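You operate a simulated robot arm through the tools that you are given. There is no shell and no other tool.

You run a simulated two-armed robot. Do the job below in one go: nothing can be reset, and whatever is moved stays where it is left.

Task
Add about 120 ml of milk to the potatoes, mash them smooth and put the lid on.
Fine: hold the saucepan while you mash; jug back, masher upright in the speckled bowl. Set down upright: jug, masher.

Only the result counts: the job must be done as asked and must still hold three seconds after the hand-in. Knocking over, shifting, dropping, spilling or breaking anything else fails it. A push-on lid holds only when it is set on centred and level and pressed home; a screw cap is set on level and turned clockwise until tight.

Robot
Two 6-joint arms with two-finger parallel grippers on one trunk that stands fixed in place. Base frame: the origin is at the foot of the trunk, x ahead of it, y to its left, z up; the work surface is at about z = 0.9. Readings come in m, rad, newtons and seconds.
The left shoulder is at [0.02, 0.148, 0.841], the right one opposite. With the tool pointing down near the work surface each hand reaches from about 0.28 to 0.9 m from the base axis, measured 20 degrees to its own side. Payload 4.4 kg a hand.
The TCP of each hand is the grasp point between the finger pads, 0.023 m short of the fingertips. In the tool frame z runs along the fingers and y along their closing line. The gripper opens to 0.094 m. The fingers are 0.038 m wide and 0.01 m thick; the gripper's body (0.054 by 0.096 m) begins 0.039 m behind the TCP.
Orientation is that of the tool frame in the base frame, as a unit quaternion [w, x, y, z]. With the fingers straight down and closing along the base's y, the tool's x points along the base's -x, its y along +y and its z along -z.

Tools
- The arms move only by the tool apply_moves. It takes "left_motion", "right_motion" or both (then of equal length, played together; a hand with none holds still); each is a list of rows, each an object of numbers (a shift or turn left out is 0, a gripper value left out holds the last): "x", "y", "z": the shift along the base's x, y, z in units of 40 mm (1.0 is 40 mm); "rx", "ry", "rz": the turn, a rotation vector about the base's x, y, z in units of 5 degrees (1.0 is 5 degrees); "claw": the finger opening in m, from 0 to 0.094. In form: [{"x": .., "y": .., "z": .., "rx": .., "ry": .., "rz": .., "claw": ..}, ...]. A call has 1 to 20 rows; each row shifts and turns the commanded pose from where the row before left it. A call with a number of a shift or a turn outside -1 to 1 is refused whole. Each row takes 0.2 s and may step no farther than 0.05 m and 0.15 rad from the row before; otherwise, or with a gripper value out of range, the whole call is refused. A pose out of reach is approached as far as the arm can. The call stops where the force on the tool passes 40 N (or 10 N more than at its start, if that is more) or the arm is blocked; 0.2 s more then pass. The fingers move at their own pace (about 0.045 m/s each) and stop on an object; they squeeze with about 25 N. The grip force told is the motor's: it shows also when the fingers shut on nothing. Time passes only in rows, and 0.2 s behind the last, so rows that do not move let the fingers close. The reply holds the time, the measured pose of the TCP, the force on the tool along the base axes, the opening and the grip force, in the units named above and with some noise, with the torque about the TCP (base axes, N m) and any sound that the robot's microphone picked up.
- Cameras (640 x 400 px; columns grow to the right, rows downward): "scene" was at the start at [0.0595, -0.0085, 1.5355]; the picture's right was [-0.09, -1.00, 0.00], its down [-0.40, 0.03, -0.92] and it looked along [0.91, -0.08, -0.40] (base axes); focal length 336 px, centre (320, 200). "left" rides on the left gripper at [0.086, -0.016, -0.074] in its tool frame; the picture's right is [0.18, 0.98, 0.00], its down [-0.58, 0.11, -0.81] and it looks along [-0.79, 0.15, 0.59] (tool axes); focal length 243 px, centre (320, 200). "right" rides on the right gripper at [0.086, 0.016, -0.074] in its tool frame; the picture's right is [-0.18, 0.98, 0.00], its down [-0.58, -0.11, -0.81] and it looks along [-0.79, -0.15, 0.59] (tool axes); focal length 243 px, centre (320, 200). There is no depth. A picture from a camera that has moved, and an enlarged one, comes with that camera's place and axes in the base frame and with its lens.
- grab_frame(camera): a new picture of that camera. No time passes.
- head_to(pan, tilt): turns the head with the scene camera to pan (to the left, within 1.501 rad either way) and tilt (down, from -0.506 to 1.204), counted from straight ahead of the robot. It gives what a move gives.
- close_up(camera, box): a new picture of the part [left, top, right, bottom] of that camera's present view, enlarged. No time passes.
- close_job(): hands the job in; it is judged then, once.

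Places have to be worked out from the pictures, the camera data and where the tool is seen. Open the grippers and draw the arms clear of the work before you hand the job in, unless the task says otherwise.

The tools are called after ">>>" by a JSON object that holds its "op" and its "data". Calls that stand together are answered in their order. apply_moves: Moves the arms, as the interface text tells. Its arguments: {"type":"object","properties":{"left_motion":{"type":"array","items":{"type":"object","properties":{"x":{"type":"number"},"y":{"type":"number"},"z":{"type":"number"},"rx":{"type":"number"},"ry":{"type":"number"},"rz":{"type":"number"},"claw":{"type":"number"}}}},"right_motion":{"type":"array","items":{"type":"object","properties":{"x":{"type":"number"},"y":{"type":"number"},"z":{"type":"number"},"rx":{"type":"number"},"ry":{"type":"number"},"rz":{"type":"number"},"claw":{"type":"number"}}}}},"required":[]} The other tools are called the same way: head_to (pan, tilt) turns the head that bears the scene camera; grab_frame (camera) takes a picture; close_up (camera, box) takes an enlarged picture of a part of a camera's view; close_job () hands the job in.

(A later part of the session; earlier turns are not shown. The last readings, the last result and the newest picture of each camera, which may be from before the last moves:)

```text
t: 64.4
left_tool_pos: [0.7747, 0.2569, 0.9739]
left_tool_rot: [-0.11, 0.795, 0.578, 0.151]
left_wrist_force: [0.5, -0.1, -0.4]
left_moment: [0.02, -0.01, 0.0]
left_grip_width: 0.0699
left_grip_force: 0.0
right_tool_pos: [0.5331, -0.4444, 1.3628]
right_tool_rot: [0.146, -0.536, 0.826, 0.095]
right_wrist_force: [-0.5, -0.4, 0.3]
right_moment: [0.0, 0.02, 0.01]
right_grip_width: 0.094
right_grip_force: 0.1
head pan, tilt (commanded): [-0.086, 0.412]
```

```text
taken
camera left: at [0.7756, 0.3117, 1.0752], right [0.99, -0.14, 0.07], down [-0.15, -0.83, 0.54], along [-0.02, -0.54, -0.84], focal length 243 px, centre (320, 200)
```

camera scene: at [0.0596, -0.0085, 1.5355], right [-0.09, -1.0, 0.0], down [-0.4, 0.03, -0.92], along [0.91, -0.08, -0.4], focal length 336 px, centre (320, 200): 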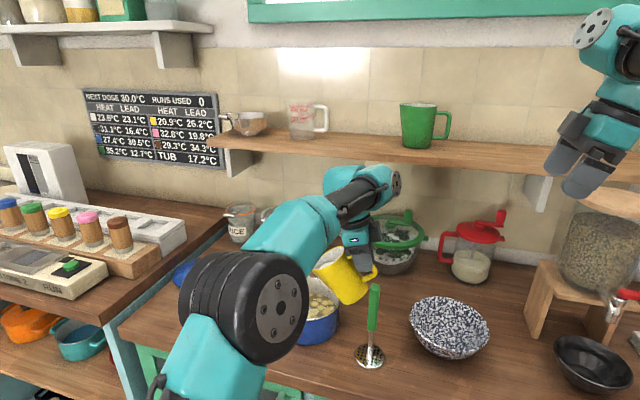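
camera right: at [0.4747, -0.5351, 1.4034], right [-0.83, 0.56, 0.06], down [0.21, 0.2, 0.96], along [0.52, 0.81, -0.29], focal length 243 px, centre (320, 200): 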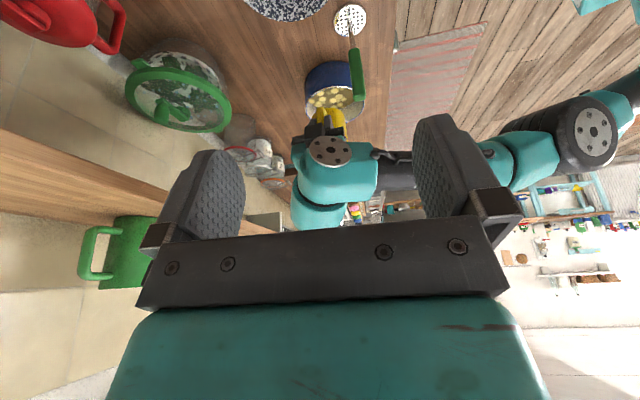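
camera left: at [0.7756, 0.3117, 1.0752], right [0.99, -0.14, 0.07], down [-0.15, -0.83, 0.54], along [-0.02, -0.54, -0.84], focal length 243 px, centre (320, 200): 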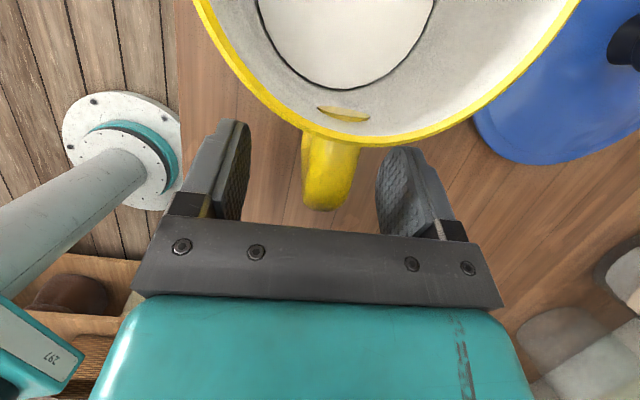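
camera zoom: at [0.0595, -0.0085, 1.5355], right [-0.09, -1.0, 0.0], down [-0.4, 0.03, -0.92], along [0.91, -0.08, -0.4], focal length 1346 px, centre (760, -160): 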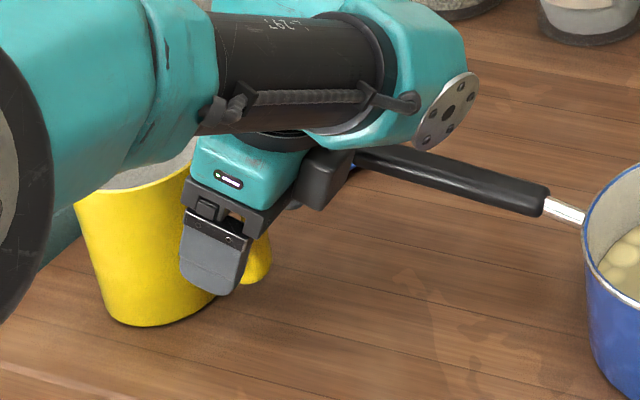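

The jug stands free in its place. I raise the left hand straight up, then swing it vertical above the middle of the pan handle at about (0.790, 0.135).

>>> {"op": "apply_moves", "data": {"left_motion": [{"z": 0.9}, {"z": 0.9}, {"z": 0.9}, {"z": 0.9}, {"x": 0.078, "y": -0.61, "rx": -0.951, "ry": 0.309}, {"x": 0.078, "y": -0.61, "rx": -0.951, "ry": 0.309}, {"x": 0.078, "y": -0.61, "rx": -0.951, "ry": 0.309}, {"x": 0.078, "y": -0.61, "rx": -0.951, "ry": 0.309}, {"x": 0.078, "y": -0.61, "rx": -0.285, "ry": 0.093}, {}]}}

>>> {"op": "close_up", "data": {"camera": "scene", "box": [120, 200, 320, 325]}}

>>> {"op": "grab_frame", "data": {"camera": "left"}}

```text
t: 66.6
left_tool_pos: [0.7894, 0.1319, 1.1185]
left_tool_rot: [0.0, 0.809, 0.588, 0.001]
left_wrist_force: [-0.7, 0.9, -0.2]
left_moment: [-0.02, -0.02, -0.01]
left_grip_width: 0.0698
left_grip_force: 0.0
right_tool_pos: [0.5331, -0.4452, 1.3625]
right_tool_rot: [0.146, -0.536, 0.826, 0.095]
right_wrist_force: [-0.6, 0.1, -0.6]
right_moment: [0.01, 0.02, 0.01]
right_grip_width: 0.0936
right_grip_force: 0.1
head pan, tilt (commanded): [-0.086, 0.412]
```

```text
3.20 times, centred on (220, 262) of scene
camera zoom: at [0.0595, -0.0085, 1.5355], right [-0.09, -1.0, 0.0], down [-0.4, 0.03, -0.92], along [0.91, -0.08, -0.4], focal length 1077 px, centre (640, 0)
```

zoom: 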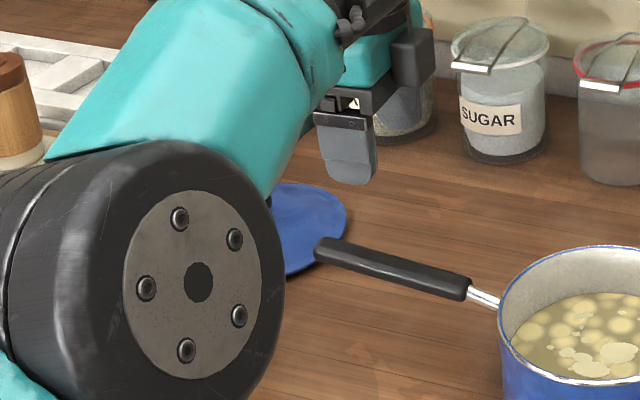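

```text
taken
camera left: at [0.8005, 0.22, 1.1932], right [0.99, -0.13, 0.0], down [-0.08, -0.59, 0.81], along [-0.1, -0.8, -0.59], focal length 243 px, centre (320, 200)
```

left: 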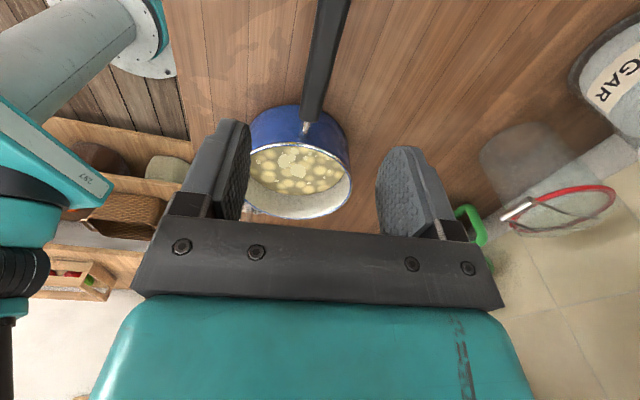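

The left camera shows the pan handle beneath the fingers; I enlarge to fix its centreline.

>>> {"op": "close_up", "data": {"camera": "left", "box": [240, 0, 400, 100]}}

```text
4.00 times, centred on (320, 50) of left
camera zoom: at [0.8005, 0.22, 1.1932], right [0.99, -0.13, 0.0], down [-0.08, -0.59, 0.81], along [-0.1, -0.8, -0.59], focal length 970 px, centre (320, 800)
```

zoom: 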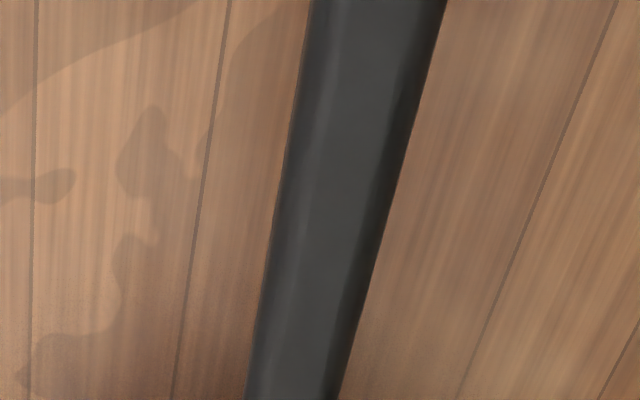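

The handle centreline lies within 2 mm of the hand. I descend around it to z ≈ 0.985 and close gently to hold the saucepan.

>>> {"op": "apply_moves", "data": {"left_motion": [{"x": 0.04, "z": -0.7}, {"z": -0.7}, {"z": -0.7}, {"z": -0.7}, {"z": -0.53}, {}]}}

>>> {"op": "grab_frame", "data": {"camera": "left"}}

>>> {"op": "close_up", "data": {"camera": "scene", "box": [200, 200, 400, 325]}}

```text
t: 68.0
left_tool_pos: [0.7921, 0.1352, 0.9829]
left_tool_rot: [0.0, 0.809, 0.588, 0.0]
left_wrist_force: [0.2, 0.1, 1.0]
left_moment: [-0.01, 0.0, 0.02]
left_grip_width: 0.0699
left_grip_force: 0.1
right_tool_pos: [0.5327, -0.4446, 1.3635]
right_tool_rot: [0.145, -0.536, 0.826, 0.095]
right_wrist_force: [-0.1, -1.1, -0.2]
right_moment: [-0.02, 0.0, -0.01]
right_grip_width: 0.094
right_grip_force: 0.0
head pan, tilt (commanded): [-0.086, 0.412]
```

```text
taken
camera left: at [0.8027, 0.2217, 1.058], right [0.99, -0.13, 0.0], down [-0.08, -0.59, 0.81], along [-0.1, -0.8, -0.59], focal length 243 px, centre (320, 200)
```

left: 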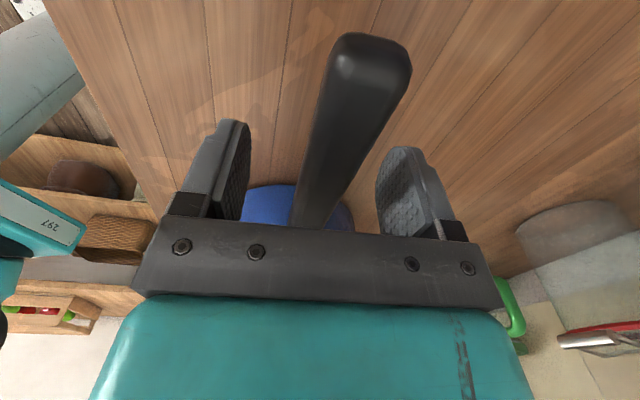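

```text
3.20 times, centred on (300, 262) of scene
camera zoom: at [0.0595, -0.0085, 1.5355], right [-0.09, -1.0, 0.0], down [-0.4, 0.03, -0.92], along [0.91, -0.08, -0.4], focal length 1077 px, centre (384, 0)
```

zoom: 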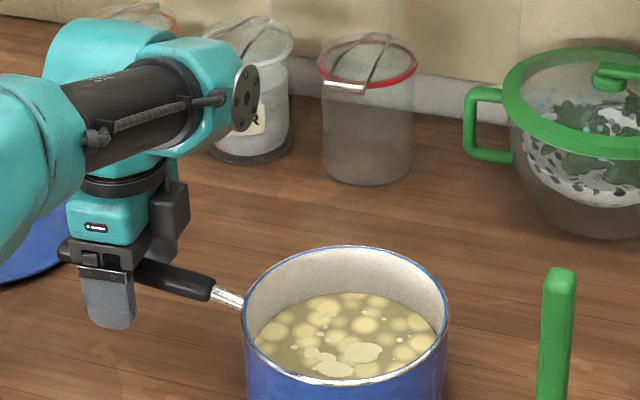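

The handle sits between the pads, about 2 mm off centre. I nudge over and close the fingers.

>>> {"op": "apply_moves", "data": {"left_motion": [{"x": 0.05, "y": -0.015}, {"claw": 0.04}, {"claw": 0.0}, {}, {}, {}, {}]}}

>>> {"op": "close_up", "data": {"camera": "scene", "box": [200, 200, 400, 325]}}

```text
t: 69.6
left_tool_pos: [0.7927, 0.1344, 0.9842]
left_tool_rot: [0.0, 0.809, 0.588, -0.001]
left_wrist_force: [-4.2, 2.6, 0.2]
left_moment: [-0.15, 0.42, -0.8]
left_grip_width: 0.0231
left_grip_force: 25.2
right_tool_pos: [0.5332, -0.4448, 1.3632]
right_tool_rot: [0.145, -0.536, 0.826, 0.094]
right_wrist_force: [0.2, -0.4, 1.3]
right_moment: [-0.03, 0.02, 0.01]
right_grip_width: 0.0939
right_grip_force: 0.2
head pan, tilt (commanded): [-0.086, 0.412]
```

```text
3.20 times, centred on (300, 262) of scene
camera zoom: at [0.0594, -0.0084, 1.5355], right [-0.09, -1.0, 0.0], down [-0.4, 0.03, -0.92], along [0.91, -0.08, -0.4], focal length 1077 px, centre (384, 0)
```

zoom: 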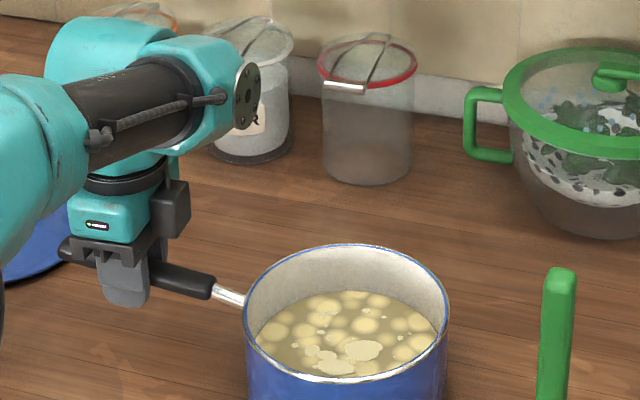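

The saucepan handle is held. Now I bring the right hand back to vertical and over the masher at about (0.604, -0.169), staying high.

>>> {"op": "apply_moves", "data": {"right_motion": [{"rx": -0.913, "ry": 0.408}, {"rx": -0.913, "ry": 0.408}, {"rx": -0.913, "ry": 0.408}, {"rx": -0.913, "ry": 0.408}, {"x": 0.127, "y": 0.492, "z": -0.196, "rz": -1}, {"x": 0.127, "y": 0.492, "z": -0.196, "rz": -1}, {"x": 0.127, "y": 0.492, "z": -0.196, "rz": -1}, {"x": 0.127, "y": 0.492, "z": -0.196, "rz": -1}, {"x": 0.127, "y": 0.492, "z": -0.196, "rz": -1}, {"x": 0.127, "y": 0.492, "z": -0.196, "rz": -1}, {"x": 0.127, "y": 0.492, "z": -0.196, "rz": -1}, {"x": 0.127, "y": 0.492, "z": -0.196, "rz": -1}, {"x": 0.127, "y": 0.492, "z": -0.196, "rz": -1}, {"x": 0.127, "y": 0.492, "z": -0.196, "rz": -1}, {"x": 0.127, "y": 0.492, "z": -0.196, "rz": -1}, {"x": 0.127, "y": 0.492, "z": -0.196, "rz": -1}, {"x": 0.127, "y": 0.492, "z": -0.196, "rz": -1}, {"x": 0.127, "y": 0.492, "z": -0.196, "rz": -0.2, "claw": 0.08}, {}]}}

>>> {"op": "grab_frame", "data": {"camera": "right"}}

>>> {"op": "grab_frame", "data": {"camera": "scene"}}

```text
t: 73.6
left_tool_pos: [0.7937, 0.1341, 0.984]
left_tool_rot: [0.0, 0.809, 0.587, -0.001]
left_wrist_force: [-4.0, 1.6, 0.4]
left_moment: [-0.39, 0.49, -0.81]
left_grip_width: 0.0223
left_grip_force: 24.7
right_tool_pos: [0.6065, -0.169, 1.2532]
right_tool_rot: [0.0, 0.0, 1.0, 0.0]
right_wrist_force: [-0.1, -0.2, 1.1]
right_moment: [-0.03, 0.0, -0.01]
right_grip_width: 0.0799
right_grip_force: 0.1
head pan, tilt (commanded): [-0.086, 0.412]
```

```text
taken
camera right: at [0.5195, -0.1515, 1.3275], right [0.18, 0.98, 0.0], down [0.58, -0.11, 0.81], along [0.79, -0.15, -0.59], focal length 243 px, centre (320, 200)
```

right: 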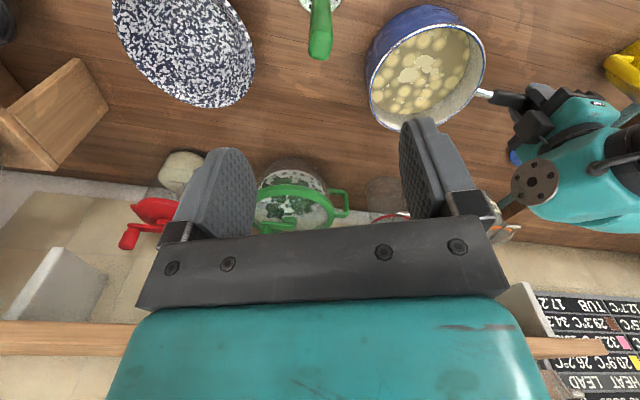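

```text
taken
camera scene: at [0.0595, -0.0084, 1.5355], right [-0.09, -1.0, 0.0], down [-0.4, 0.03, -0.92], along [0.91, -0.08, -0.4], focal length 336 px, centre (320, 200)
```

scene: 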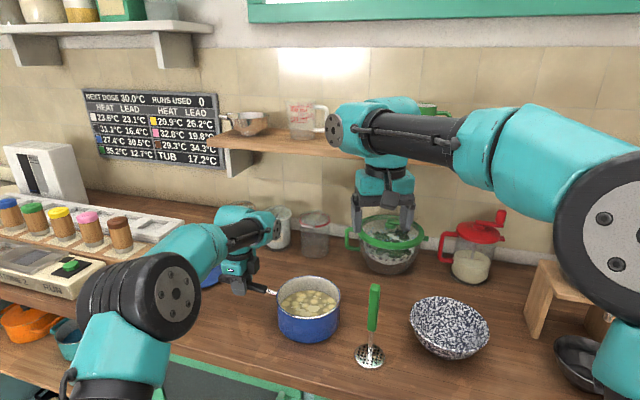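

The hand is nearly over the masher. I enlarge the right camera's view of the masher handle to centre on it, and look at the bowl interior.

>>> {"op": "close_up", "data": {"camera": "right", "box": [240, 0, 400, 100]}}

>>> {"op": "close_up", "data": {"camera": "right", "box": [100, 0, 260, 110]}}

>>> {"op": "close_up", "data": {"camera": "scene", "box": [320, 250, 520, 375]}}

```text
4.00 times, centred on (320, 50) of right
camera zoom: at [0.5195, -0.1515, 1.3275], right [0.18, 0.98, 0.0], down [0.58, -0.11, 0.81], along [0.79, -0.15, -0.59], focal length 970 px, centre (320, 800)
```

zoom: 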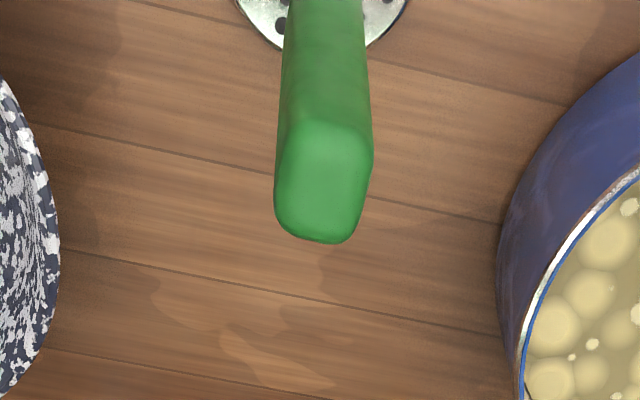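

```text
3.64 times, centred on (180, 55) of right
camera zoom: at [0.5195, -0.1515, 1.3275], right [0.18, 0.98, 0.0], down [0.58, -0.11, 0.81], along [0.79, -0.15, -0.59], focal length 882 px, centre (829, 727)
```

zoom: 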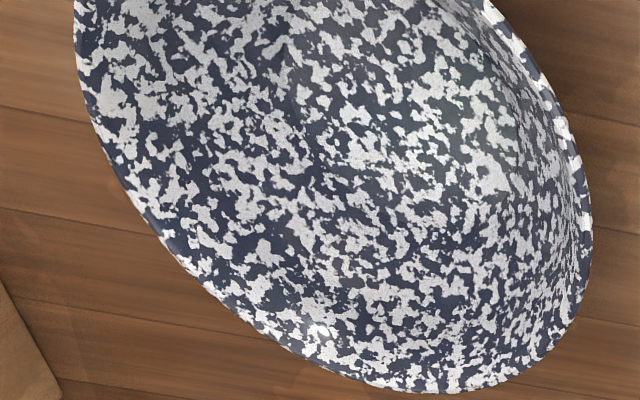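

```text
3.20 times, centred on (420, 312) of scene
camera zoom: at [0.0595, -0.0084, 1.5355], right [-0.09, -1.0, 0.0], down [-0.4, 0.03, -0.92], along [0.91, -0.08, -0.4], focal length 1077 px, centre (0, -160)
```

zoom: 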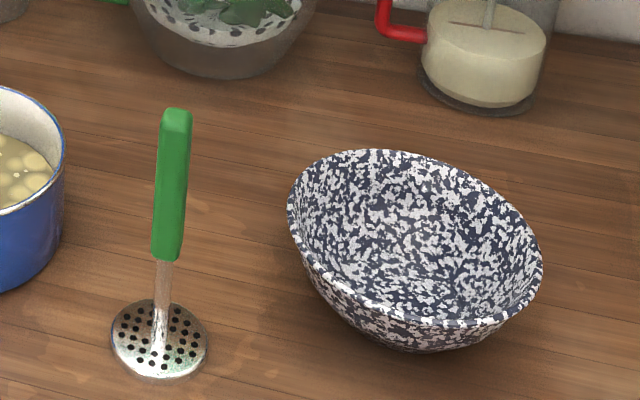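

The masher handle is squarish, turned about 26°, with its top at about (0.605, -0.167). I turn the right hand to match and lower it to just above.

>>> {"op": "apply_moves", "data": {"right_motion": [{"x": -0.01, "y": 0.01, "z": -0.5, "rz": -1}, {"x": -0.01, "y": 0.01, "z": -0.5, "rz": -1}, {"x": -0.01, "y": 0.01, "z": -0.5, "rz": -1}, {"x": -0.01, "y": 0.01, "z": -0.5, "rz": -1}, {"z": -0.5, "rz": -1, "claw": 0.06}, {}]}}

>>> {"op": "grab_frame", "data": {"camera": "right"}}

>>> {"op": "close_up", "data": {"camera": "scene", "box": [310, 200, 470, 300]}}

```text
t: 75.0
left_tool_pos: [0.7931, 0.1341, 0.9835]
left_tool_rot: [-0.001, 0.809, 0.588, 0.0]
left_wrist_force: [-3.1, 2.3, 0.5]
left_moment: [-0.16, 0.35, -0.78]
left_grip_width: 0.0222
left_grip_force: 25.6
right_tool_pos: [0.605, -0.1669, 1.1534]
right_tool_rot: [0.0, 0.217, 0.976, 0.0]
right_wrist_force: [0.1, -0.2, 0.4]
right_moment: [0.01, 0.01, 0.04]
right_grip_width: 0.0598
right_grip_force: 0.1
head pan, tilt (commanded): [-0.086, 0.412]
```

```text
taken
camera right: at [0.5315, -0.1147, 1.2278], right [0.58, 0.81, 0.0], down [0.48, -0.35, 0.81], along [0.65, -0.47, -0.59], focal length 243 px, centre (320, 200)
```

right: 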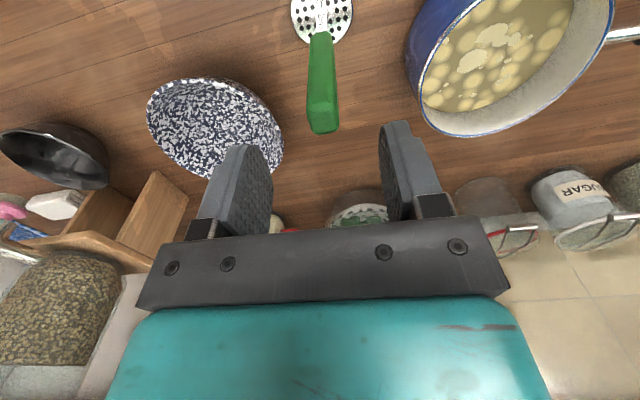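

```text
4.00 times, centred on (390, 250) of scene
camera zoom: at [0.0595, -0.0084, 1.5355], right [-0.09, -1.0, 0.0], down [-0.4, 0.03, -0.92], along [0.91, -0.08, -0.4], focal length 1346 px, centre (40, 0)
```

zoom: 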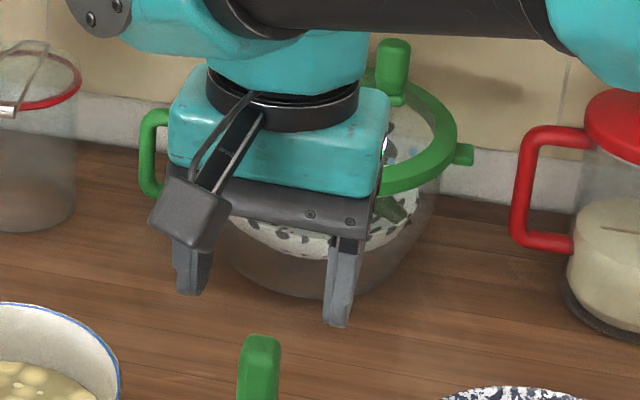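

The fingers are centred on the handle. I lower to z ≈ 1.073 and close.

>>> {"op": "apply_moves", "data": {"right_motion": [{"z": -0.7}, {"z": -0.7}, {"z": -0.6}, {}]}}

>>> {"op": "grab_frame", "data": {"camera": "right"}}

>>> {"op": "close_up", "data": {"camera": "scene", "box": [310, 220, 470, 320]}}

```text
t: 76.0
left_tool_pos: [0.7945, 0.1333, 0.9823]
left_tool_rot: [0.0, 0.809, 0.588, 0.001]
left_wrist_force: [-2.8, 1.6, 0.2]
left_moment: [-0.23, 0.41, -0.85]
left_grip_width: 0.022
left_grip_force: 25.3
right_tool_pos: [0.6048, -0.1685, 1.0731]
right_tool_rot: [-0.002, 0.216, 0.976, 0.0]
right_wrist_force: [-0.1, 0.2, -1.0]
right_moment: [0.01, -0.02, 0.03]
right_grip_width: 0.0601
right_grip_force: 0.1
head pan, tilt (commanded): [-0.086, 0.412]
```

```text
taken
camera right: at [0.5319, -0.1152, 1.1485], right [0.58, 0.81, 0.0], down [0.48, -0.34, 0.81], along [0.66, -0.47, -0.59], focal length 243 px, centre (320, 200)
```

right: 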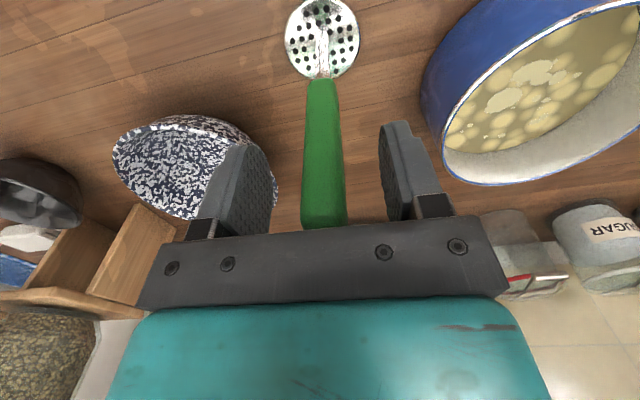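

```text
4.00 times, centred on (390, 270) of scene
camera zoom: at [0.0595, -0.0084, 1.5355], right [-0.09, -1.0, 0.0], down [-0.4, 0.03, -0.92], along [0.91, -0.08, -0.4], focal length 1346 px, centre (40, -80)
```

zoom: 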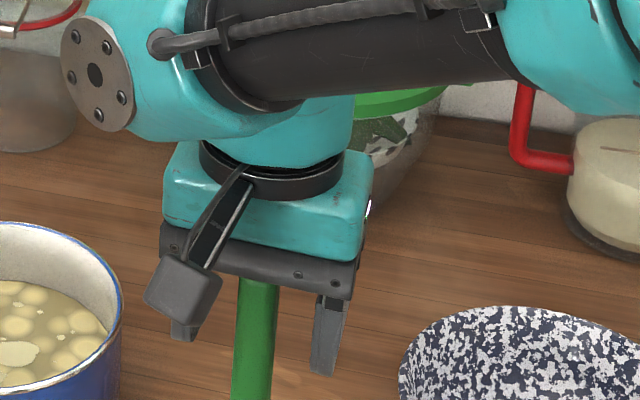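

The handle is between the pads with its top just below the palm. I close the right fingers on it.

>>> {"op": "apply_moves", "data": {"right_motion": [{"claw": 0.03}, {"claw": 0.0}, {}, {}, {}, {}]}}

>>> {"op": "grab_frame", "data": {"camera": "right"}}

```text
t: 77.4
left_tool_pos: [0.7939, 0.1336, 0.984]
left_tool_rot: [0.001, 0.809, 0.588, 0.0]
left_wrist_force: [-3.4, 1.0, 0.9]
left_moment: [0.02, 0.3, -0.74]
left_grip_width: 0.0219
left_grip_force: 25.0
right_tool_pos: [0.604, -0.1662, 1.0744]
right_tool_rot: [-0.001, 0.217, 0.976, 0.0]
right_wrist_force: [0.9, 0.5, -0.3]
right_moment: [-0.02, 0.08, 0.03]
right_grip_width: 0.0198
right_grip_force: 24.4
head pan, tilt (commanded): [-0.086, 0.412]
```

```text
taken
camera right: at [0.5319, -0.1153, 1.1488], right [0.58, 0.81, 0.0], down [0.48, -0.34, 0.81], along [0.66, -0.47, -0.59], focal length 243 px, centre (320, 200)
```

right: 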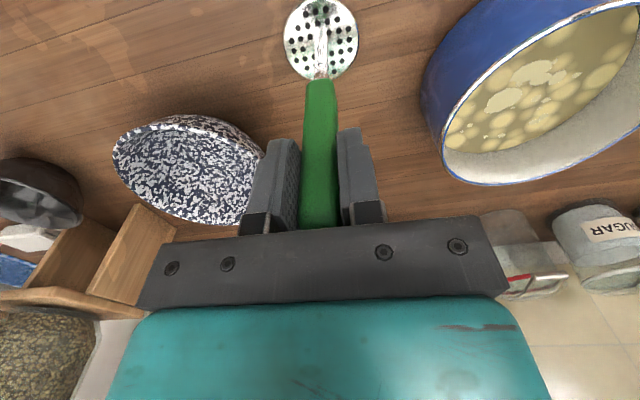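

The masher is held. Before moving I check how close the left wrist housing sits to the pan, since the right hand will work right beside it.

>>> {"op": "close_up", "data": {"camera": "scene", "box": [190, 180, 430, 330]}}

>>> {"op": "apply_moves", "data": {"right_motion": [{"z": 0.4}, {"z": 0.8}, {"z": 0.9}, {"z": 0.9}, {"z": 0.5}, {}]}}

>>> {"op": "grab_frame", "data": {"camera": "right"}}

>>> {"op": "grab_frame", "data": {"camera": "scene"}}

```text
2.67 times, centred on (310, 255) of scene
camera zoom: at [0.0595, -0.0085, 1.5355], right [-0.09, -1.0, 0.0], down [-0.4, 0.03, -0.92], along [0.91, -0.08, -0.4], focal length 897 px, centre (347, 53)
```

zoom: 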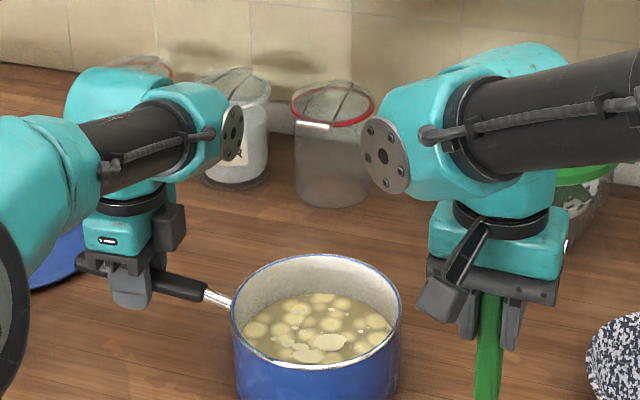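

```text
t: 78.8
left_tool_pos: [0.7932, 0.1338, 0.9846]
left_tool_rot: [0.0, 0.809, 0.588, 0.0]
left_wrist_force: [-2.2, 1.7, 0.7]
left_moment: [-0.22, 0.29, -0.63]
left_grip_width: 0.0219
left_grip_force: 25.0
right_tool_pos: [0.6043, -0.1676, 1.2141]
right_tool_rot: [-0.001, 0.216, 0.976, 0.0]
right_wrist_force: [-0.1, 0.3, -2.1]
right_moment: [0.0, -0.01, -0.01]
right_grip_width: 0.0197
right_grip_force: 25.1
head pan, tilt (commanded): [-0.086, 0.412]
```

```text
taken
camera right: at [0.5319, -0.1163, 1.2882], right [0.58, 0.81, 0.0], down [0.48, -0.34, 0.81], along [0.66, -0.47, -0.59], focal length 243 px, centre (320, 200)
```

right: 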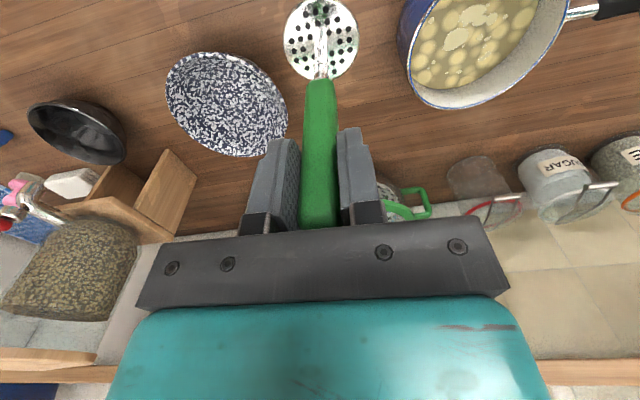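

```text
taken
camera scene: at [0.0595, -0.0084, 1.5355], right [-0.09, -1.0, 0.0], down [-0.4, 0.03, -0.92], along [0.91, -0.08, -0.4], focal length 336 px, centre (320, 200)
```

scene: 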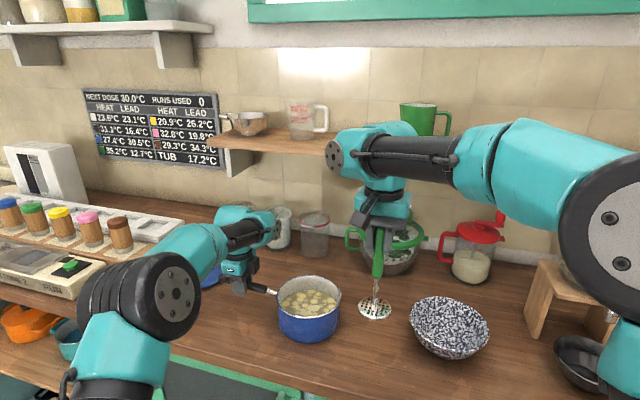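

The left wrist housing reaches to about y 0.03 above the pan, which would crowd the right hand. I release the handle, rise, and turn the left hand half round so it can hold the handle end while leaning away from the pan.

>>> {"op": "apply_moves", "data": {"left_motion": [{"claw": 0.07}, {}, {}, {}, {"z": 0.8}, {"z": 0.9}, {"z": 0.9}, {"z": 0.6}, {}]}}

>>> {"op": "apply_moves", "data": {"left_motion": [{"rz": 1, "y": 0.04}, {"rz": 1, "y": 0.04}, {"rz": 1, "y": 0.04}, {"rz": 1, "y": 0.04}, {"rz": 1, "y": 0.04}, {"rz": 1, "y": 0.04}, {"rz": 1, "y": 0.04}, {"rz": 1, "y": 0.04}, {"rz": 1, "y": 0.04}, {"rz": 1, "y": 0.04}, {"rz": 1, "y": 0.04}, {"rz": 1, "y": 0.04}, {"rz": 1, "y": 0.04}, {"rz": 1, "y": 0.04}, {"rz": 1, "y": 0.04}, {"rz": 1, "y": 0.04}, {"rz": 1, "y": 0.04}, {"rz": 1, "y": 0.04}]}}

>>> {"op": "apply_moves", "data": {"left_motion": [{"rz": 1, "y": 0.03}, {"rz": 1, "y": 0.03}, {"rz": 1, "y": 0.03}, {"rz": 1, "y": 0.03}, {"rz": 1, "y": 0.03}, {"rz": 1, "y": 0.03}, {"rz": 1, "y": 0.03}, {"rz": 1, "y": 0.03}, {"rz": 1, "y": 0.03}, {"rz": 1, "y": 0.03}, {"rz": 1, "y": 0.03}, {"rz": 1, "y": 0.03}, {"rz": 1, "y": 0.03}, {"rz": 1, "y": 0.03}, {"rz": 1, "y": 0.03}, {"rz": 1, "y": 0.03}, {"rz": 1, "y": 0.03}, {"rz": 1, "y": 0.03}, {}]}}

>>> {"op": "grab_frame", "data": {"camera": "left"}}

>>> {"op": "grab_frame", "data": {"camera": "scene"}}

```text
t: 80.8
left_tool_pos: [0.7941, 0.1346, 1.1133]
left_tool_rot: [0.001, 0.809, 0.587, 0.0]
left_wrist_force: [0.2, -0.3, 0.4]
left_moment: [0.03, 0.0, 0.02]
left_grip_width: 0.0698
left_grip_force: 0.0
right_tool_pos: [0.6053, -0.1675, 1.2133]
right_tool_rot: [-0.001, 0.216, 0.976, 0.0]
right_wrist_force: [0.3, 0.1, -2.3]
right_moment: [0.04, 0.04, 0.03]
right_grip_width: 0.0199
right_grip_force: 24.9
head pan, tilt (commanded): [-0.086, 0.412]
```

```text
t: 84.6
left_tool_pos: [0.7946, 0.1624, 1.1131]
left_tool_rot: [0.0, 0.156, 0.988, 0.001]
left_wrist_force: [-0.8, 0.7, -0.3]
left_moment: [0.0, -0.03, 0.01]
left_grip_width: 0.0702
left_grip_force: 0.1
right_tool_pos: [0.6041, -0.1689, 1.2134]
right_tool_rot: [-0.001, 0.216, 0.976, 0.0]
right_wrist_force: [0.0, -0.2, -2.8]
right_moment: [0.02, 0.06, -0.02]
right_grip_width: 0.0199
right_grip_force: 25.5
head pan, tilt (commanded): [-0.086, 0.412]
```

```text
t: 88.6
left_tool_pos: [0.7934, 0.183, 1.1117]
left_tool_rot: [0.0, -0.587, 0.81, 0.0]
left_wrist_force: [0.8, 0.5, -0.6]
left_moment: [0.03, 0.02, 0.03]
left_grip_width: 0.07
left_grip_force: 0.2
right_tool_pos: [0.6046, -0.1685, 1.2127]
right_tool_rot: [-0.001, 0.217, 0.976, 0.0]
right_wrist_force: [0.0, -0.8, -3.9]
right_moment: [0.0, 0.01, 0.01]
right_grip_width: 0.0195
right_grip_force: 24.9
head pan, tilt (commanded): [-0.086, 0.412]
```

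```text
taken
camera left: at [0.7816, 0.0967, 1.187], right [-0.99, 0.13, 0.0], down [0.08, 0.59, 0.81], along [0.1, 0.8, -0.59], focal length 243 px, centre (320, 200)
```

left: 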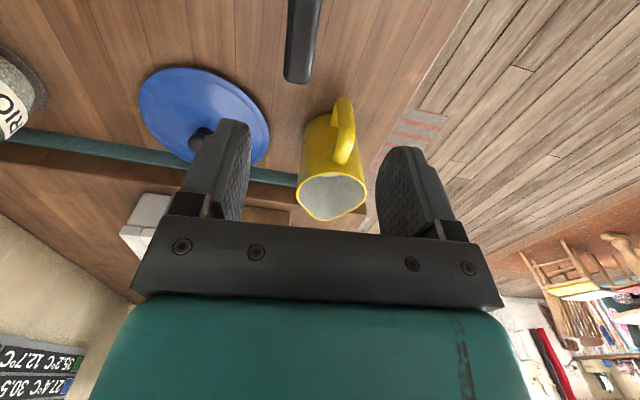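

```text
taken
camera scene: at [0.0596, -0.0085, 1.5355], right [-0.09, -1.0, 0.0], down [-0.4, 0.03, -0.92], along [0.91, -0.08, -0.4], focal length 336 px, centre (320, 200)
```

scene: 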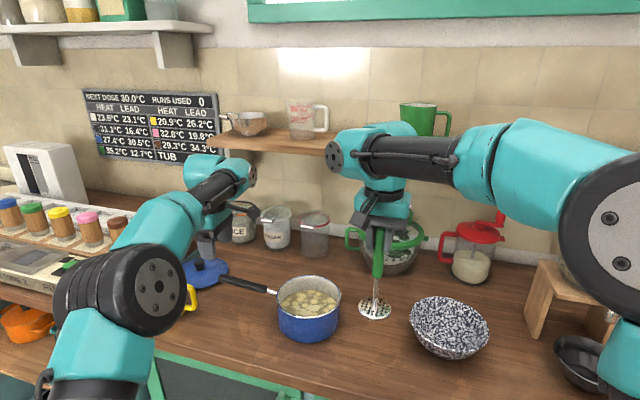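

The left camera now shows the pan handle end at about (0.812, 0.198) with jug and lid beyond. I lean the left tool 25° away from the pan and line up with the handle end.

>>> {"op": "apply_moves", "data": {"left_motion": [{"x": 0.1, "y": 0.07, "rx": -0.951, "ry": 0.309}, {"x": 0.1, "y": 0.07, "rx": -0.951, "ry": 0.309}, {"x": 0.1, "y": 0.07, "rx": -0.951, "ry": 0.309}, {"x": 0.1, "y": 0.07, "rx": -0.951, "ry": 0.309}, {"x": 0.1, "y": 0.07, "z": -0.2, "rx": -0.951, "ry": 0.309}, {}]}}

>>> {"op": "grab_frame", "data": {"camera": "left"}}

>>> {"op": "close_up", "data": {"camera": "scene", "box": [120, 180, 320, 330]}}

```text
t: 90.0
left_tool_pos: [0.8014, 0.1978, 1.1007]
left_tool_rot: [-0.175, -0.573, 0.79, -0.127]
left_wrist_force: [-0.1, -0.1, -0.1]
left_moment: [-0.01, 0.0, 0.01]
left_grip_width: 0.0703
left_grip_force: 0.1
left hand out of reach, approached as far as the arm can: row 4
right_tool_pos: [0.6051, -0.1678, 1.2137]
right_tool_rot: [-0.001, 0.216, 0.976, 0.0]
right_wrist_force: [0.2, 1.3, -2.4]
right_moment: [0.03, 0.01, -0.01]
right_grip_width: 0.0199
right_grip_force: 25.0
head pan, tilt (commanded): [-0.086, 0.412]
```

```text
taken
camera left: at [0.8008, 0.1486, 1.2052], right [-0.99, 0.15, 0.08], down [0.16, 0.86, 0.48], along [0.0, 0.49, -0.87], focal length 243 px, centre (320, 200)
```

left: 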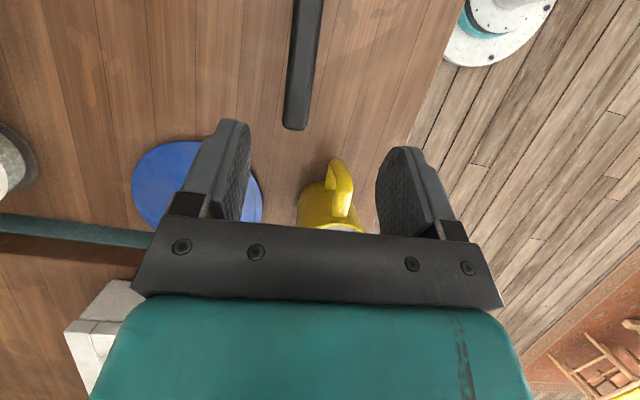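

```text
2.67 times, centred on (220, 255) of scene
camera zoom: at [0.0596, -0.0085, 1.5355], right [-0.09, -1.0, 0.0], down [-0.4, 0.03, -0.92], along [0.91, -0.08, -0.4], focal length 897 px, centre (587, 53)
```

zoom: 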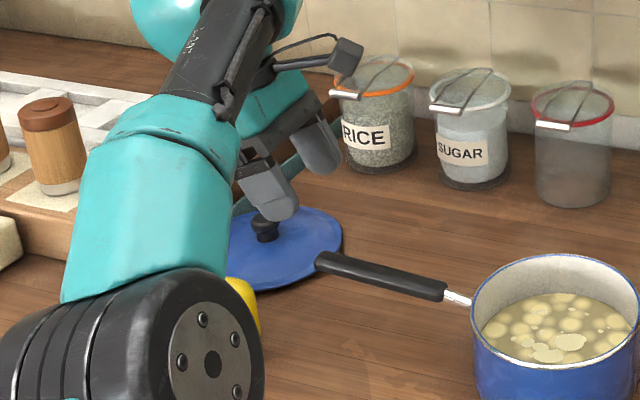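

That pose was slightly out of reach but the tilt is right; the grasp point itself is lower and nearer. I move down toward it and re-check.

>>> {"op": "apply_moves", "data": {"left_motion": [{"x": -0.043, "y": -0.133, "z": -0.5}, {"x": -0.043, "y": -0.133, "z": -0.5}, {"x": -0.043, "y": -0.133, "z": -0.5}, {}]}}

>>> {"op": "grab_frame", "data": {"camera": "left"}}

>>> {"op": "close_up", "data": {"camera": "scene", "box": [120, 180, 320, 330]}}

```text
t: 91.0
left_tool_pos: [0.7974, 0.1818, 1.0419]
left_tool_rot: [-0.175, -0.574, 0.79, -0.128]
left_wrist_force: [-0.6, -0.1, 0.2]
left_moment: [0.0, 0.02, 0.01]
left_grip_width: 0.0699
left_grip_force: 0.0
right_tool_pos: [0.6037, -0.1671, 1.2134]
right_tool_rot: [-0.001, 0.216, 0.976, 0.0]
right_wrist_force: [-1.1, 0.0, -2.8]
right_moment: [0.04, 0.0, 0.02]
right_grip_width: 0.02
right_grip_force: 24.6
head pan, tilt (commanded): [-0.086, 0.412]
```

```text
taken
camera left: at [0.7981, 0.1323, 1.1461], right [-0.99, 0.14, 0.08], down [0.16, 0.86, 0.49], along [0.0, 0.49, -0.87], focal length 243 px, centre (320, 200)
```

left: 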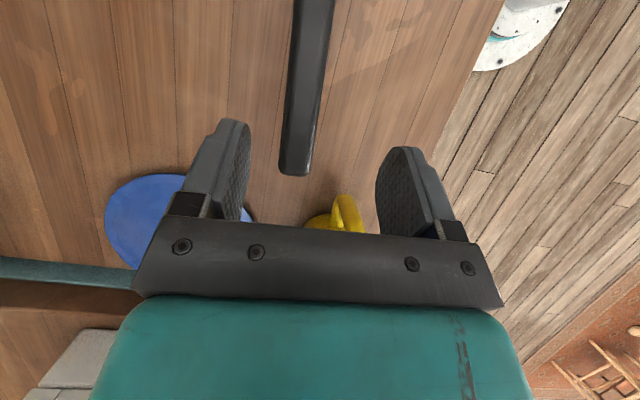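

```text
2.67 times, centred on (220, 255) of scene
camera zoom: at [0.0596, -0.0085, 1.5355], right [-0.09, -1.0, 0.0], down [-0.4, 0.03, -0.92], along [0.91, -0.08, -0.4], focal length 897 px, centre (587, 53)
```

zoom: 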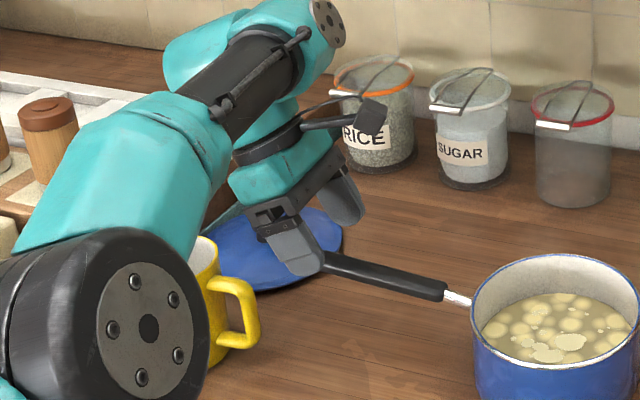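

The handle lies slightly to +x of the hand; I move in the last 5 cm with that correction, then close.

>>> {"op": "apply_moves", "data": {"left_motion": [{"x": 0.06, "y": -0.14, "z": -0.45}, {"x": 0.06, "y": -0.14, "z": -0.45}, {"y": -0.14, "z": -0.45}, {}]}}

>>> {"op": "grab_frame", "data": {"camera": "left"}}

>>> {"op": "close_up", "data": {"camera": "scene", "box": [120, 180, 320, 330]}}

```text
t: 92.0
left_tool_pos: [0.801, 0.1643, 0.9871]
left_tool_rot: [-0.176, -0.574, 0.79, -0.127]
left_wrist_force: [0.4, 0.5, 0.1]
left_moment: [-0.03, 0.0, -0.03]
left_grip_width: 0.07
left_grip_force: 0.0
right_tool_pos: [0.6038, -0.1677, 1.2143]
right_tool_rot: [-0.001, 0.216, 0.976, 0.0]
right_wrist_force: [-0.1, -0.1, -3.5]
right_moment: [0.01, 0.05, -0.04]
right_grip_width: 0.0198
right_grip_force: 24.7
head pan, tilt (commanded): [-0.086, 0.412]
```

```text
taken
camera left: at [0.802, 0.1156, 1.092], right [-0.99, 0.15, 0.08], down [0.16, 0.86, 0.49], along [0.0, 0.49, -0.87], focal length 243 px, centre (320, 200)
```

left: 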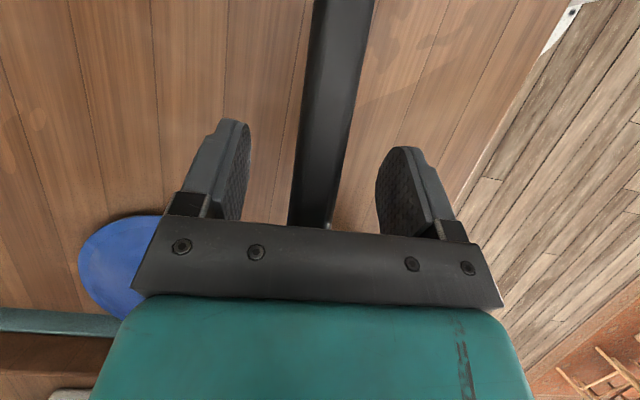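

```text
2.67 times, centred on (220, 255) of scene
camera zoom: at [0.0596, -0.0085, 1.5355], right [-0.09, -1.0, 0.0], down [-0.4, 0.03, -0.92], along [0.91, -0.08, -0.4], focal length 897 px, centre (587, 53)
```

zoom: 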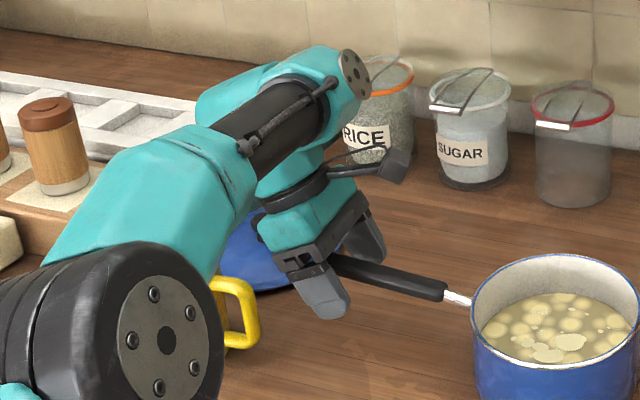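

Well centred. I close the left fingers on the handle end.

>>> {"op": "apply_moves", "data": {"left_motion": [{"claw": 0.04}, {"claw": 0.0}, {}, {}, {}, {}]}}

>>> {"op": "close_up", "data": {"camera": "scene", "box": [190, 180, 430, 330]}}

```text
t: 93.4
left_tool_pos: [0.8014, 0.1657, 0.9883]
left_tool_rot: [-0.175, -0.574, 0.789, -0.128]
left_wrist_force: [2.8, -0.3, 0.4]
left_moment: [-0.47, -0.1, 0.99]
left_grip_width: 0.0217
left_grip_force: 25.1
right_tool_pos: [0.6036, -0.1676, 1.2145]
right_tool_rot: [-0.001, 0.217, 0.976, 0.0]
right_wrist_force: [-0.3, 0.4, -2.6]
right_moment: [-0.04, 0.06, 0.01]
right_grip_width: 0.02
right_grip_force: 25.3
head pan, tilt (commanded): [-0.086, 0.412]
```

```text
2.67 times, centred on (310, 255) of scene
camera zoom: at [0.0597, -0.0085, 1.5355], right [-0.09, -1.0, 0.0], down [-0.4, 0.03, -0.92], along [0.91, -0.08, -0.4], focal length 897 px, centre (347, 53)
```

zoom: 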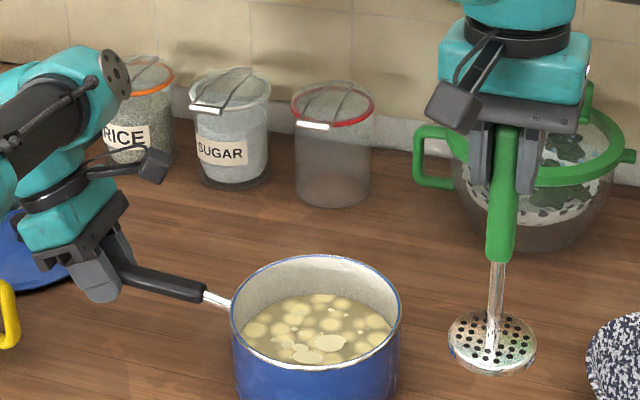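

The pan is held and the pan rim has not moved noticeably. I carry the masher over the pan centre (about 0.733, -0.036) at a safe height.

>>> {"op": "apply_moves", "data": {"right_motion": [{"x": 0.3, "y": 0.3}, {"x": 0.6, "y": 0.6}, {"x": 0.65, "y": 0.65}, {"x": 0.65, "y": 0.65}, {"x": 0.65, "y": 0.65}, {"x": 0.37, "y": 0.4}, {}]}}

>>> {"op": "close_up", "data": {"camera": "scene", "box": [190, 180, 430, 330]}}

>>> {"op": "grab_frame", "data": {"camera": "right"}}

>>> {"op": "grab_frame", "data": {"camera": "left"}}

```text
t: 95.0
left_tool_pos: [0.8009, 0.166, 0.9876]
left_tool_rot: [-0.174, -0.573, 0.79, -0.127]
left_wrist_force: [0.7, 0.1, 2.0]
left_moment: [-0.27, -0.05, 0.29]
left_grip_width: 0.0218
left_grip_force: 25.3
right_tool_pos: [0.7312, -0.0362, 1.2139]
right_tool_rot: [-0.001, 0.217, 0.976, 0.001]
right_wrist_force: [-0.9, -0.6, -2.5]
right_moment: [0.02, 0.0, 0.01]
right_grip_width: 0.02
right_grip_force: 25.1
head pan, tilt (commanded): [-0.086, 0.412]
```

```text
2.67 times, centred on (310, 255) of scene
camera zoom: at [0.0596, -0.0085, 1.5355], right [-0.09, -1.0, 0.0], down [-0.4, 0.03, -0.92], along [0.91, -0.08, -0.4], focal length 897 px, centre (347, 53)
```

zoom: 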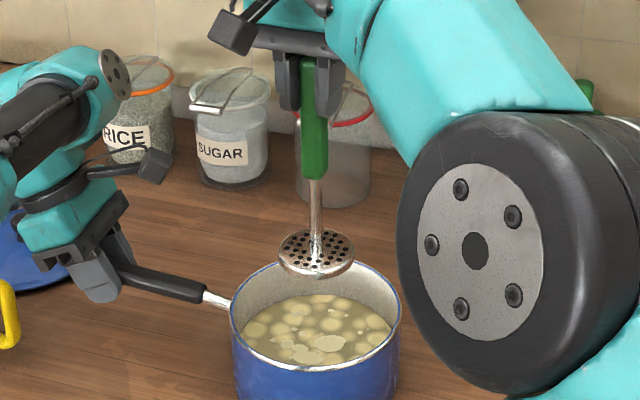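

```text
taken
camera right: at [0.6595, 0.016, 1.2881], right [0.58, 0.81, 0.0], down [0.48, -0.34, 0.81], along [0.66, -0.47, -0.59], focal length 243 px, centre (320, 200)
```

right: 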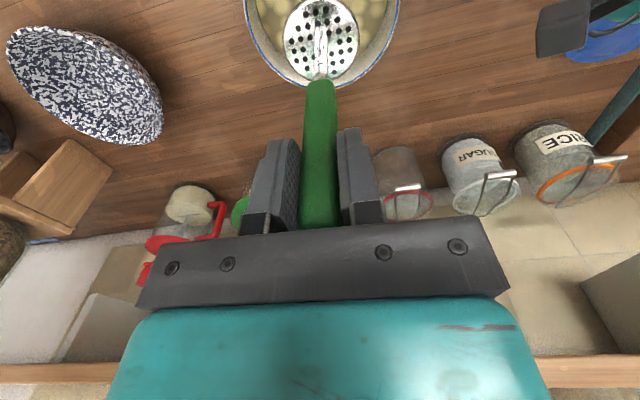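

```text
taken
camera left: at [0.802, 0.1155, 1.0921], right [-0.99, 0.15, 0.08], down [0.16, 0.86, 0.49], along [0.0, 0.49, -0.87], focal length 243 px, centre (320, 200)
```

left: 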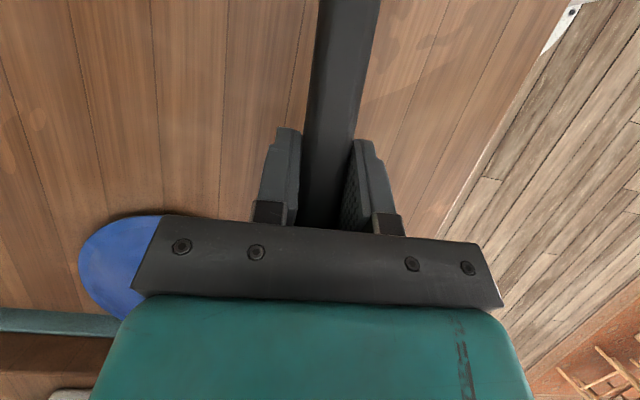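

The plate hangs centred over the pan with the left hand well clear. I lower into the pan, first to just above the potatoes.

>>> {"op": "apply_moves", "data": {"right_motion": [{"z": -0.6}, {"z": -0.7}, {"z": -0.7}, {"z": -0.4}]}}

>>> {"op": "close_up", "data": {"camera": "scene", "box": [250, 220, 390, 330]}}

>>> {"op": "apply_moves", "data": {"right_motion": [{"z": -0.2}, {"z": -0.2}]}}

>>> {"op": "apply_moves", "data": {"right_motion": [{"z": -0.2}, {"z": -0.1}]}}

>>> {"op": "close_up", "data": {"camera": "scene", "box": [250, 220, 390, 330]}}

```text
t: 96.0
left_tool_pos: [0.8014, 0.1647, 0.9874]
left_tool_rot: [-0.175, -0.574, 0.79, -0.128]
left_wrist_force: [3.4, 0.1, 1.9]
left_moment: [-0.09, 0.01, 0.13]
left_grip_width: 0.0221
left_grip_force: 24.7
right_tool_pos: [0.7326, -0.0372, 1.1167]
right_tool_rot: [0.0, 0.217, 0.976, 0.0]
right_wrist_force: [0.0, -0.3, -3.1]
right_moment: [0.02, 0.02, 0.0]
right_grip_width: 0.0198
right_grip_force: 25.0
head pan, tilt (commanded): [-0.086, 0.412]
```

```text
3.64 times, centred on (320, 275) of scene
camera zoom: at [0.0596, -0.0085, 1.5355], right [-0.09, -1.0, 0.0], down [-0.4, 0.03, -0.92], along [0.91, -0.08, -0.4], focal length 1224 px, centre (320, -73)
```

zoom: 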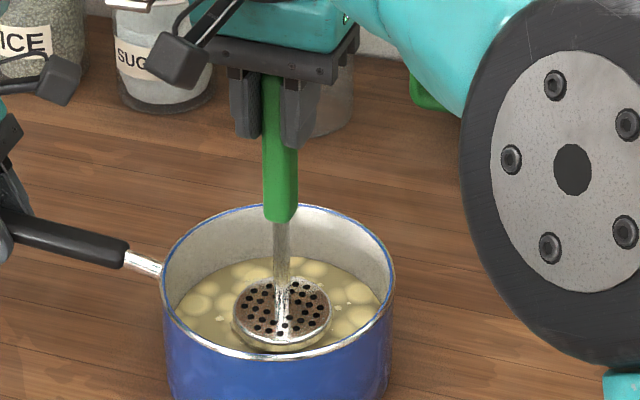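

```text
t: 96.6
left_tool_pos: [0.8003, 0.1656, 0.9876]
left_tool_rot: [-0.175, -0.573, 0.79, -0.127]
left_wrist_force: [0.1, 0.5, 2.1]
left_moment: [0.03, -0.07, 0.18]
left_grip_width: 0.0219
left_grip_force: 25.2
right_tool_pos: [0.7341, -0.0382, 1.1013]
right_tool_rot: [-0.001, 0.216, 0.976, 0.0]
right_wrist_force: [-0.3, -0.1, -3.5]
right_moment: [0.05, 0.0, -0.03]
right_grip_width: 0.0202
right_grip_force: 24.5
head pan, tilt (commanded): [-0.086, 0.412]
```

```text
t: 97.2
left_tool_pos: [0.8017, 0.1654, 0.988]
left_tool_rot: [-0.175, -0.574, 0.79, -0.127]
left_wrist_force: [1.0, 0.1, 2.2]
left_moment: [0.09, -0.06, 0.19]
left_grip_width: 0.0217
left_grip_force: 24.8
right_tool_pos: [0.7347, -0.0372, 1.09]
right_tool_rot: [-0.001, 0.218, 0.976, 0.001]
right_wrist_force: [0.1, -0.2, -2.9]
right_moment: [0.07, 0.02, 0.01]
right_grip_width: 0.0199
right_grip_force: 24.9
head pan, tilt (commanded): [-0.086, 0.412]
```

```text
3.64 times, centred on (320, 275) of scene
camera zoom: at [0.0596, -0.0085, 1.5355], right [-0.09, -1.0, 0.0], down [-0.4, 0.03, -0.92], along [0.91, -0.08, -0.4], focal length 1224 px, centre (320, -73)
```

zoom: 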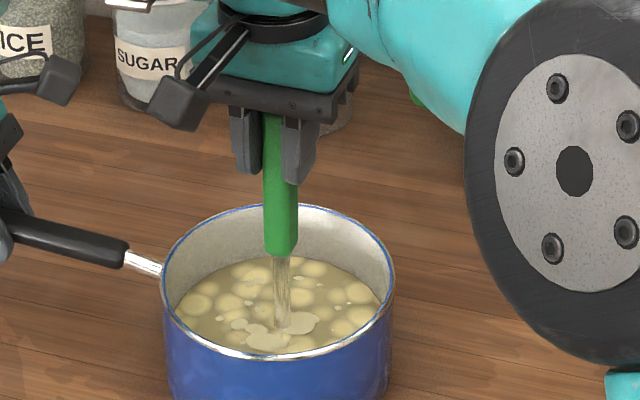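

The plate is under the surface with no resistance so far. I go on in 3 mm steps to find the pan floor.

>>> {"op": "apply_moves", "data": {"right_motion": [{"z": -0.075}, {}]}}

>>> {"op": "apply_moves", "data": {"right_motion": [{"z": -0.06}, {}]}}

>>> {"op": "apply_moves", "data": {"right_motion": [{"z": -0.05}, {}]}}

```text
t: 97.8
left_tool_pos: [0.8018, 0.1648, 0.9884]
left_tool_rot: [-0.175, -0.574, 0.79, -0.126]
left_wrist_force: [2.3, -1.1, 2.4]
left_moment: [0.09, -0.08, 0.19]
left_grip_width: 0.0219
left_grip_force: 24.7
right_tool_pos: [0.7318, -0.0363, 1.0873]
right_tool_rot: [-0.001, 0.216, 0.976, 0.001]
right_wrist_force: [-0.3, 0.1, -3.6]
right_moment: [-0.04, 0.0, 0.01]
right_grip_width: 0.0196
right_grip_force: 25.3
head pan, tilt (commanded): [-0.086, 0.412]
```

```text
t: 98.4
left_tool_pos: [0.8009, 0.1656, 0.9879]
left_tool_rot: [-0.175, -0.574, 0.789, -0.127]
left_wrist_force: [1.2, 1.3, 2.1]
left_moment: [0.1, -0.1, 0.21]
left_grip_width: 0.022
left_grip_force: 25.2
right_tool_pos: [0.7331, -0.0374, 1.0844]
right_tool_rot: [-0.001, 0.216, 0.976, 0.0]
right_wrist_force: [-0.1, 0.0, -3.3]
right_moment: [0.0, 0.0, 0.03]
right_grip_width: 0.0198
right_grip_force: 25.2
head pan, tilt (commanded): [-0.086, 0.412]
```

```text
t: 99.0
left_tool_pos: [0.8012, 0.1647, 0.9875]
left_tool_rot: [-0.175, -0.575, 0.789, -0.127]
left_wrist_force: [2.1, 0.9, 3.1]
left_moment: [0.07, -0.09, 0.19]
left_grip_width: 0.022
left_grip_force: 24.8
right_tool_pos: [0.7328, -0.0377, 1.0826]
right_tool_rot: [0.0, 0.217, 0.976, 0.0]
right_wrist_force: [0.3, 0.5, -3.2]
right_moment: [0.01, 0.02, 0.01]
right_grip_width: 0.02
right_grip_force: 25.1
head pan, tilt (commanded): [-0.086, 0.412]
```

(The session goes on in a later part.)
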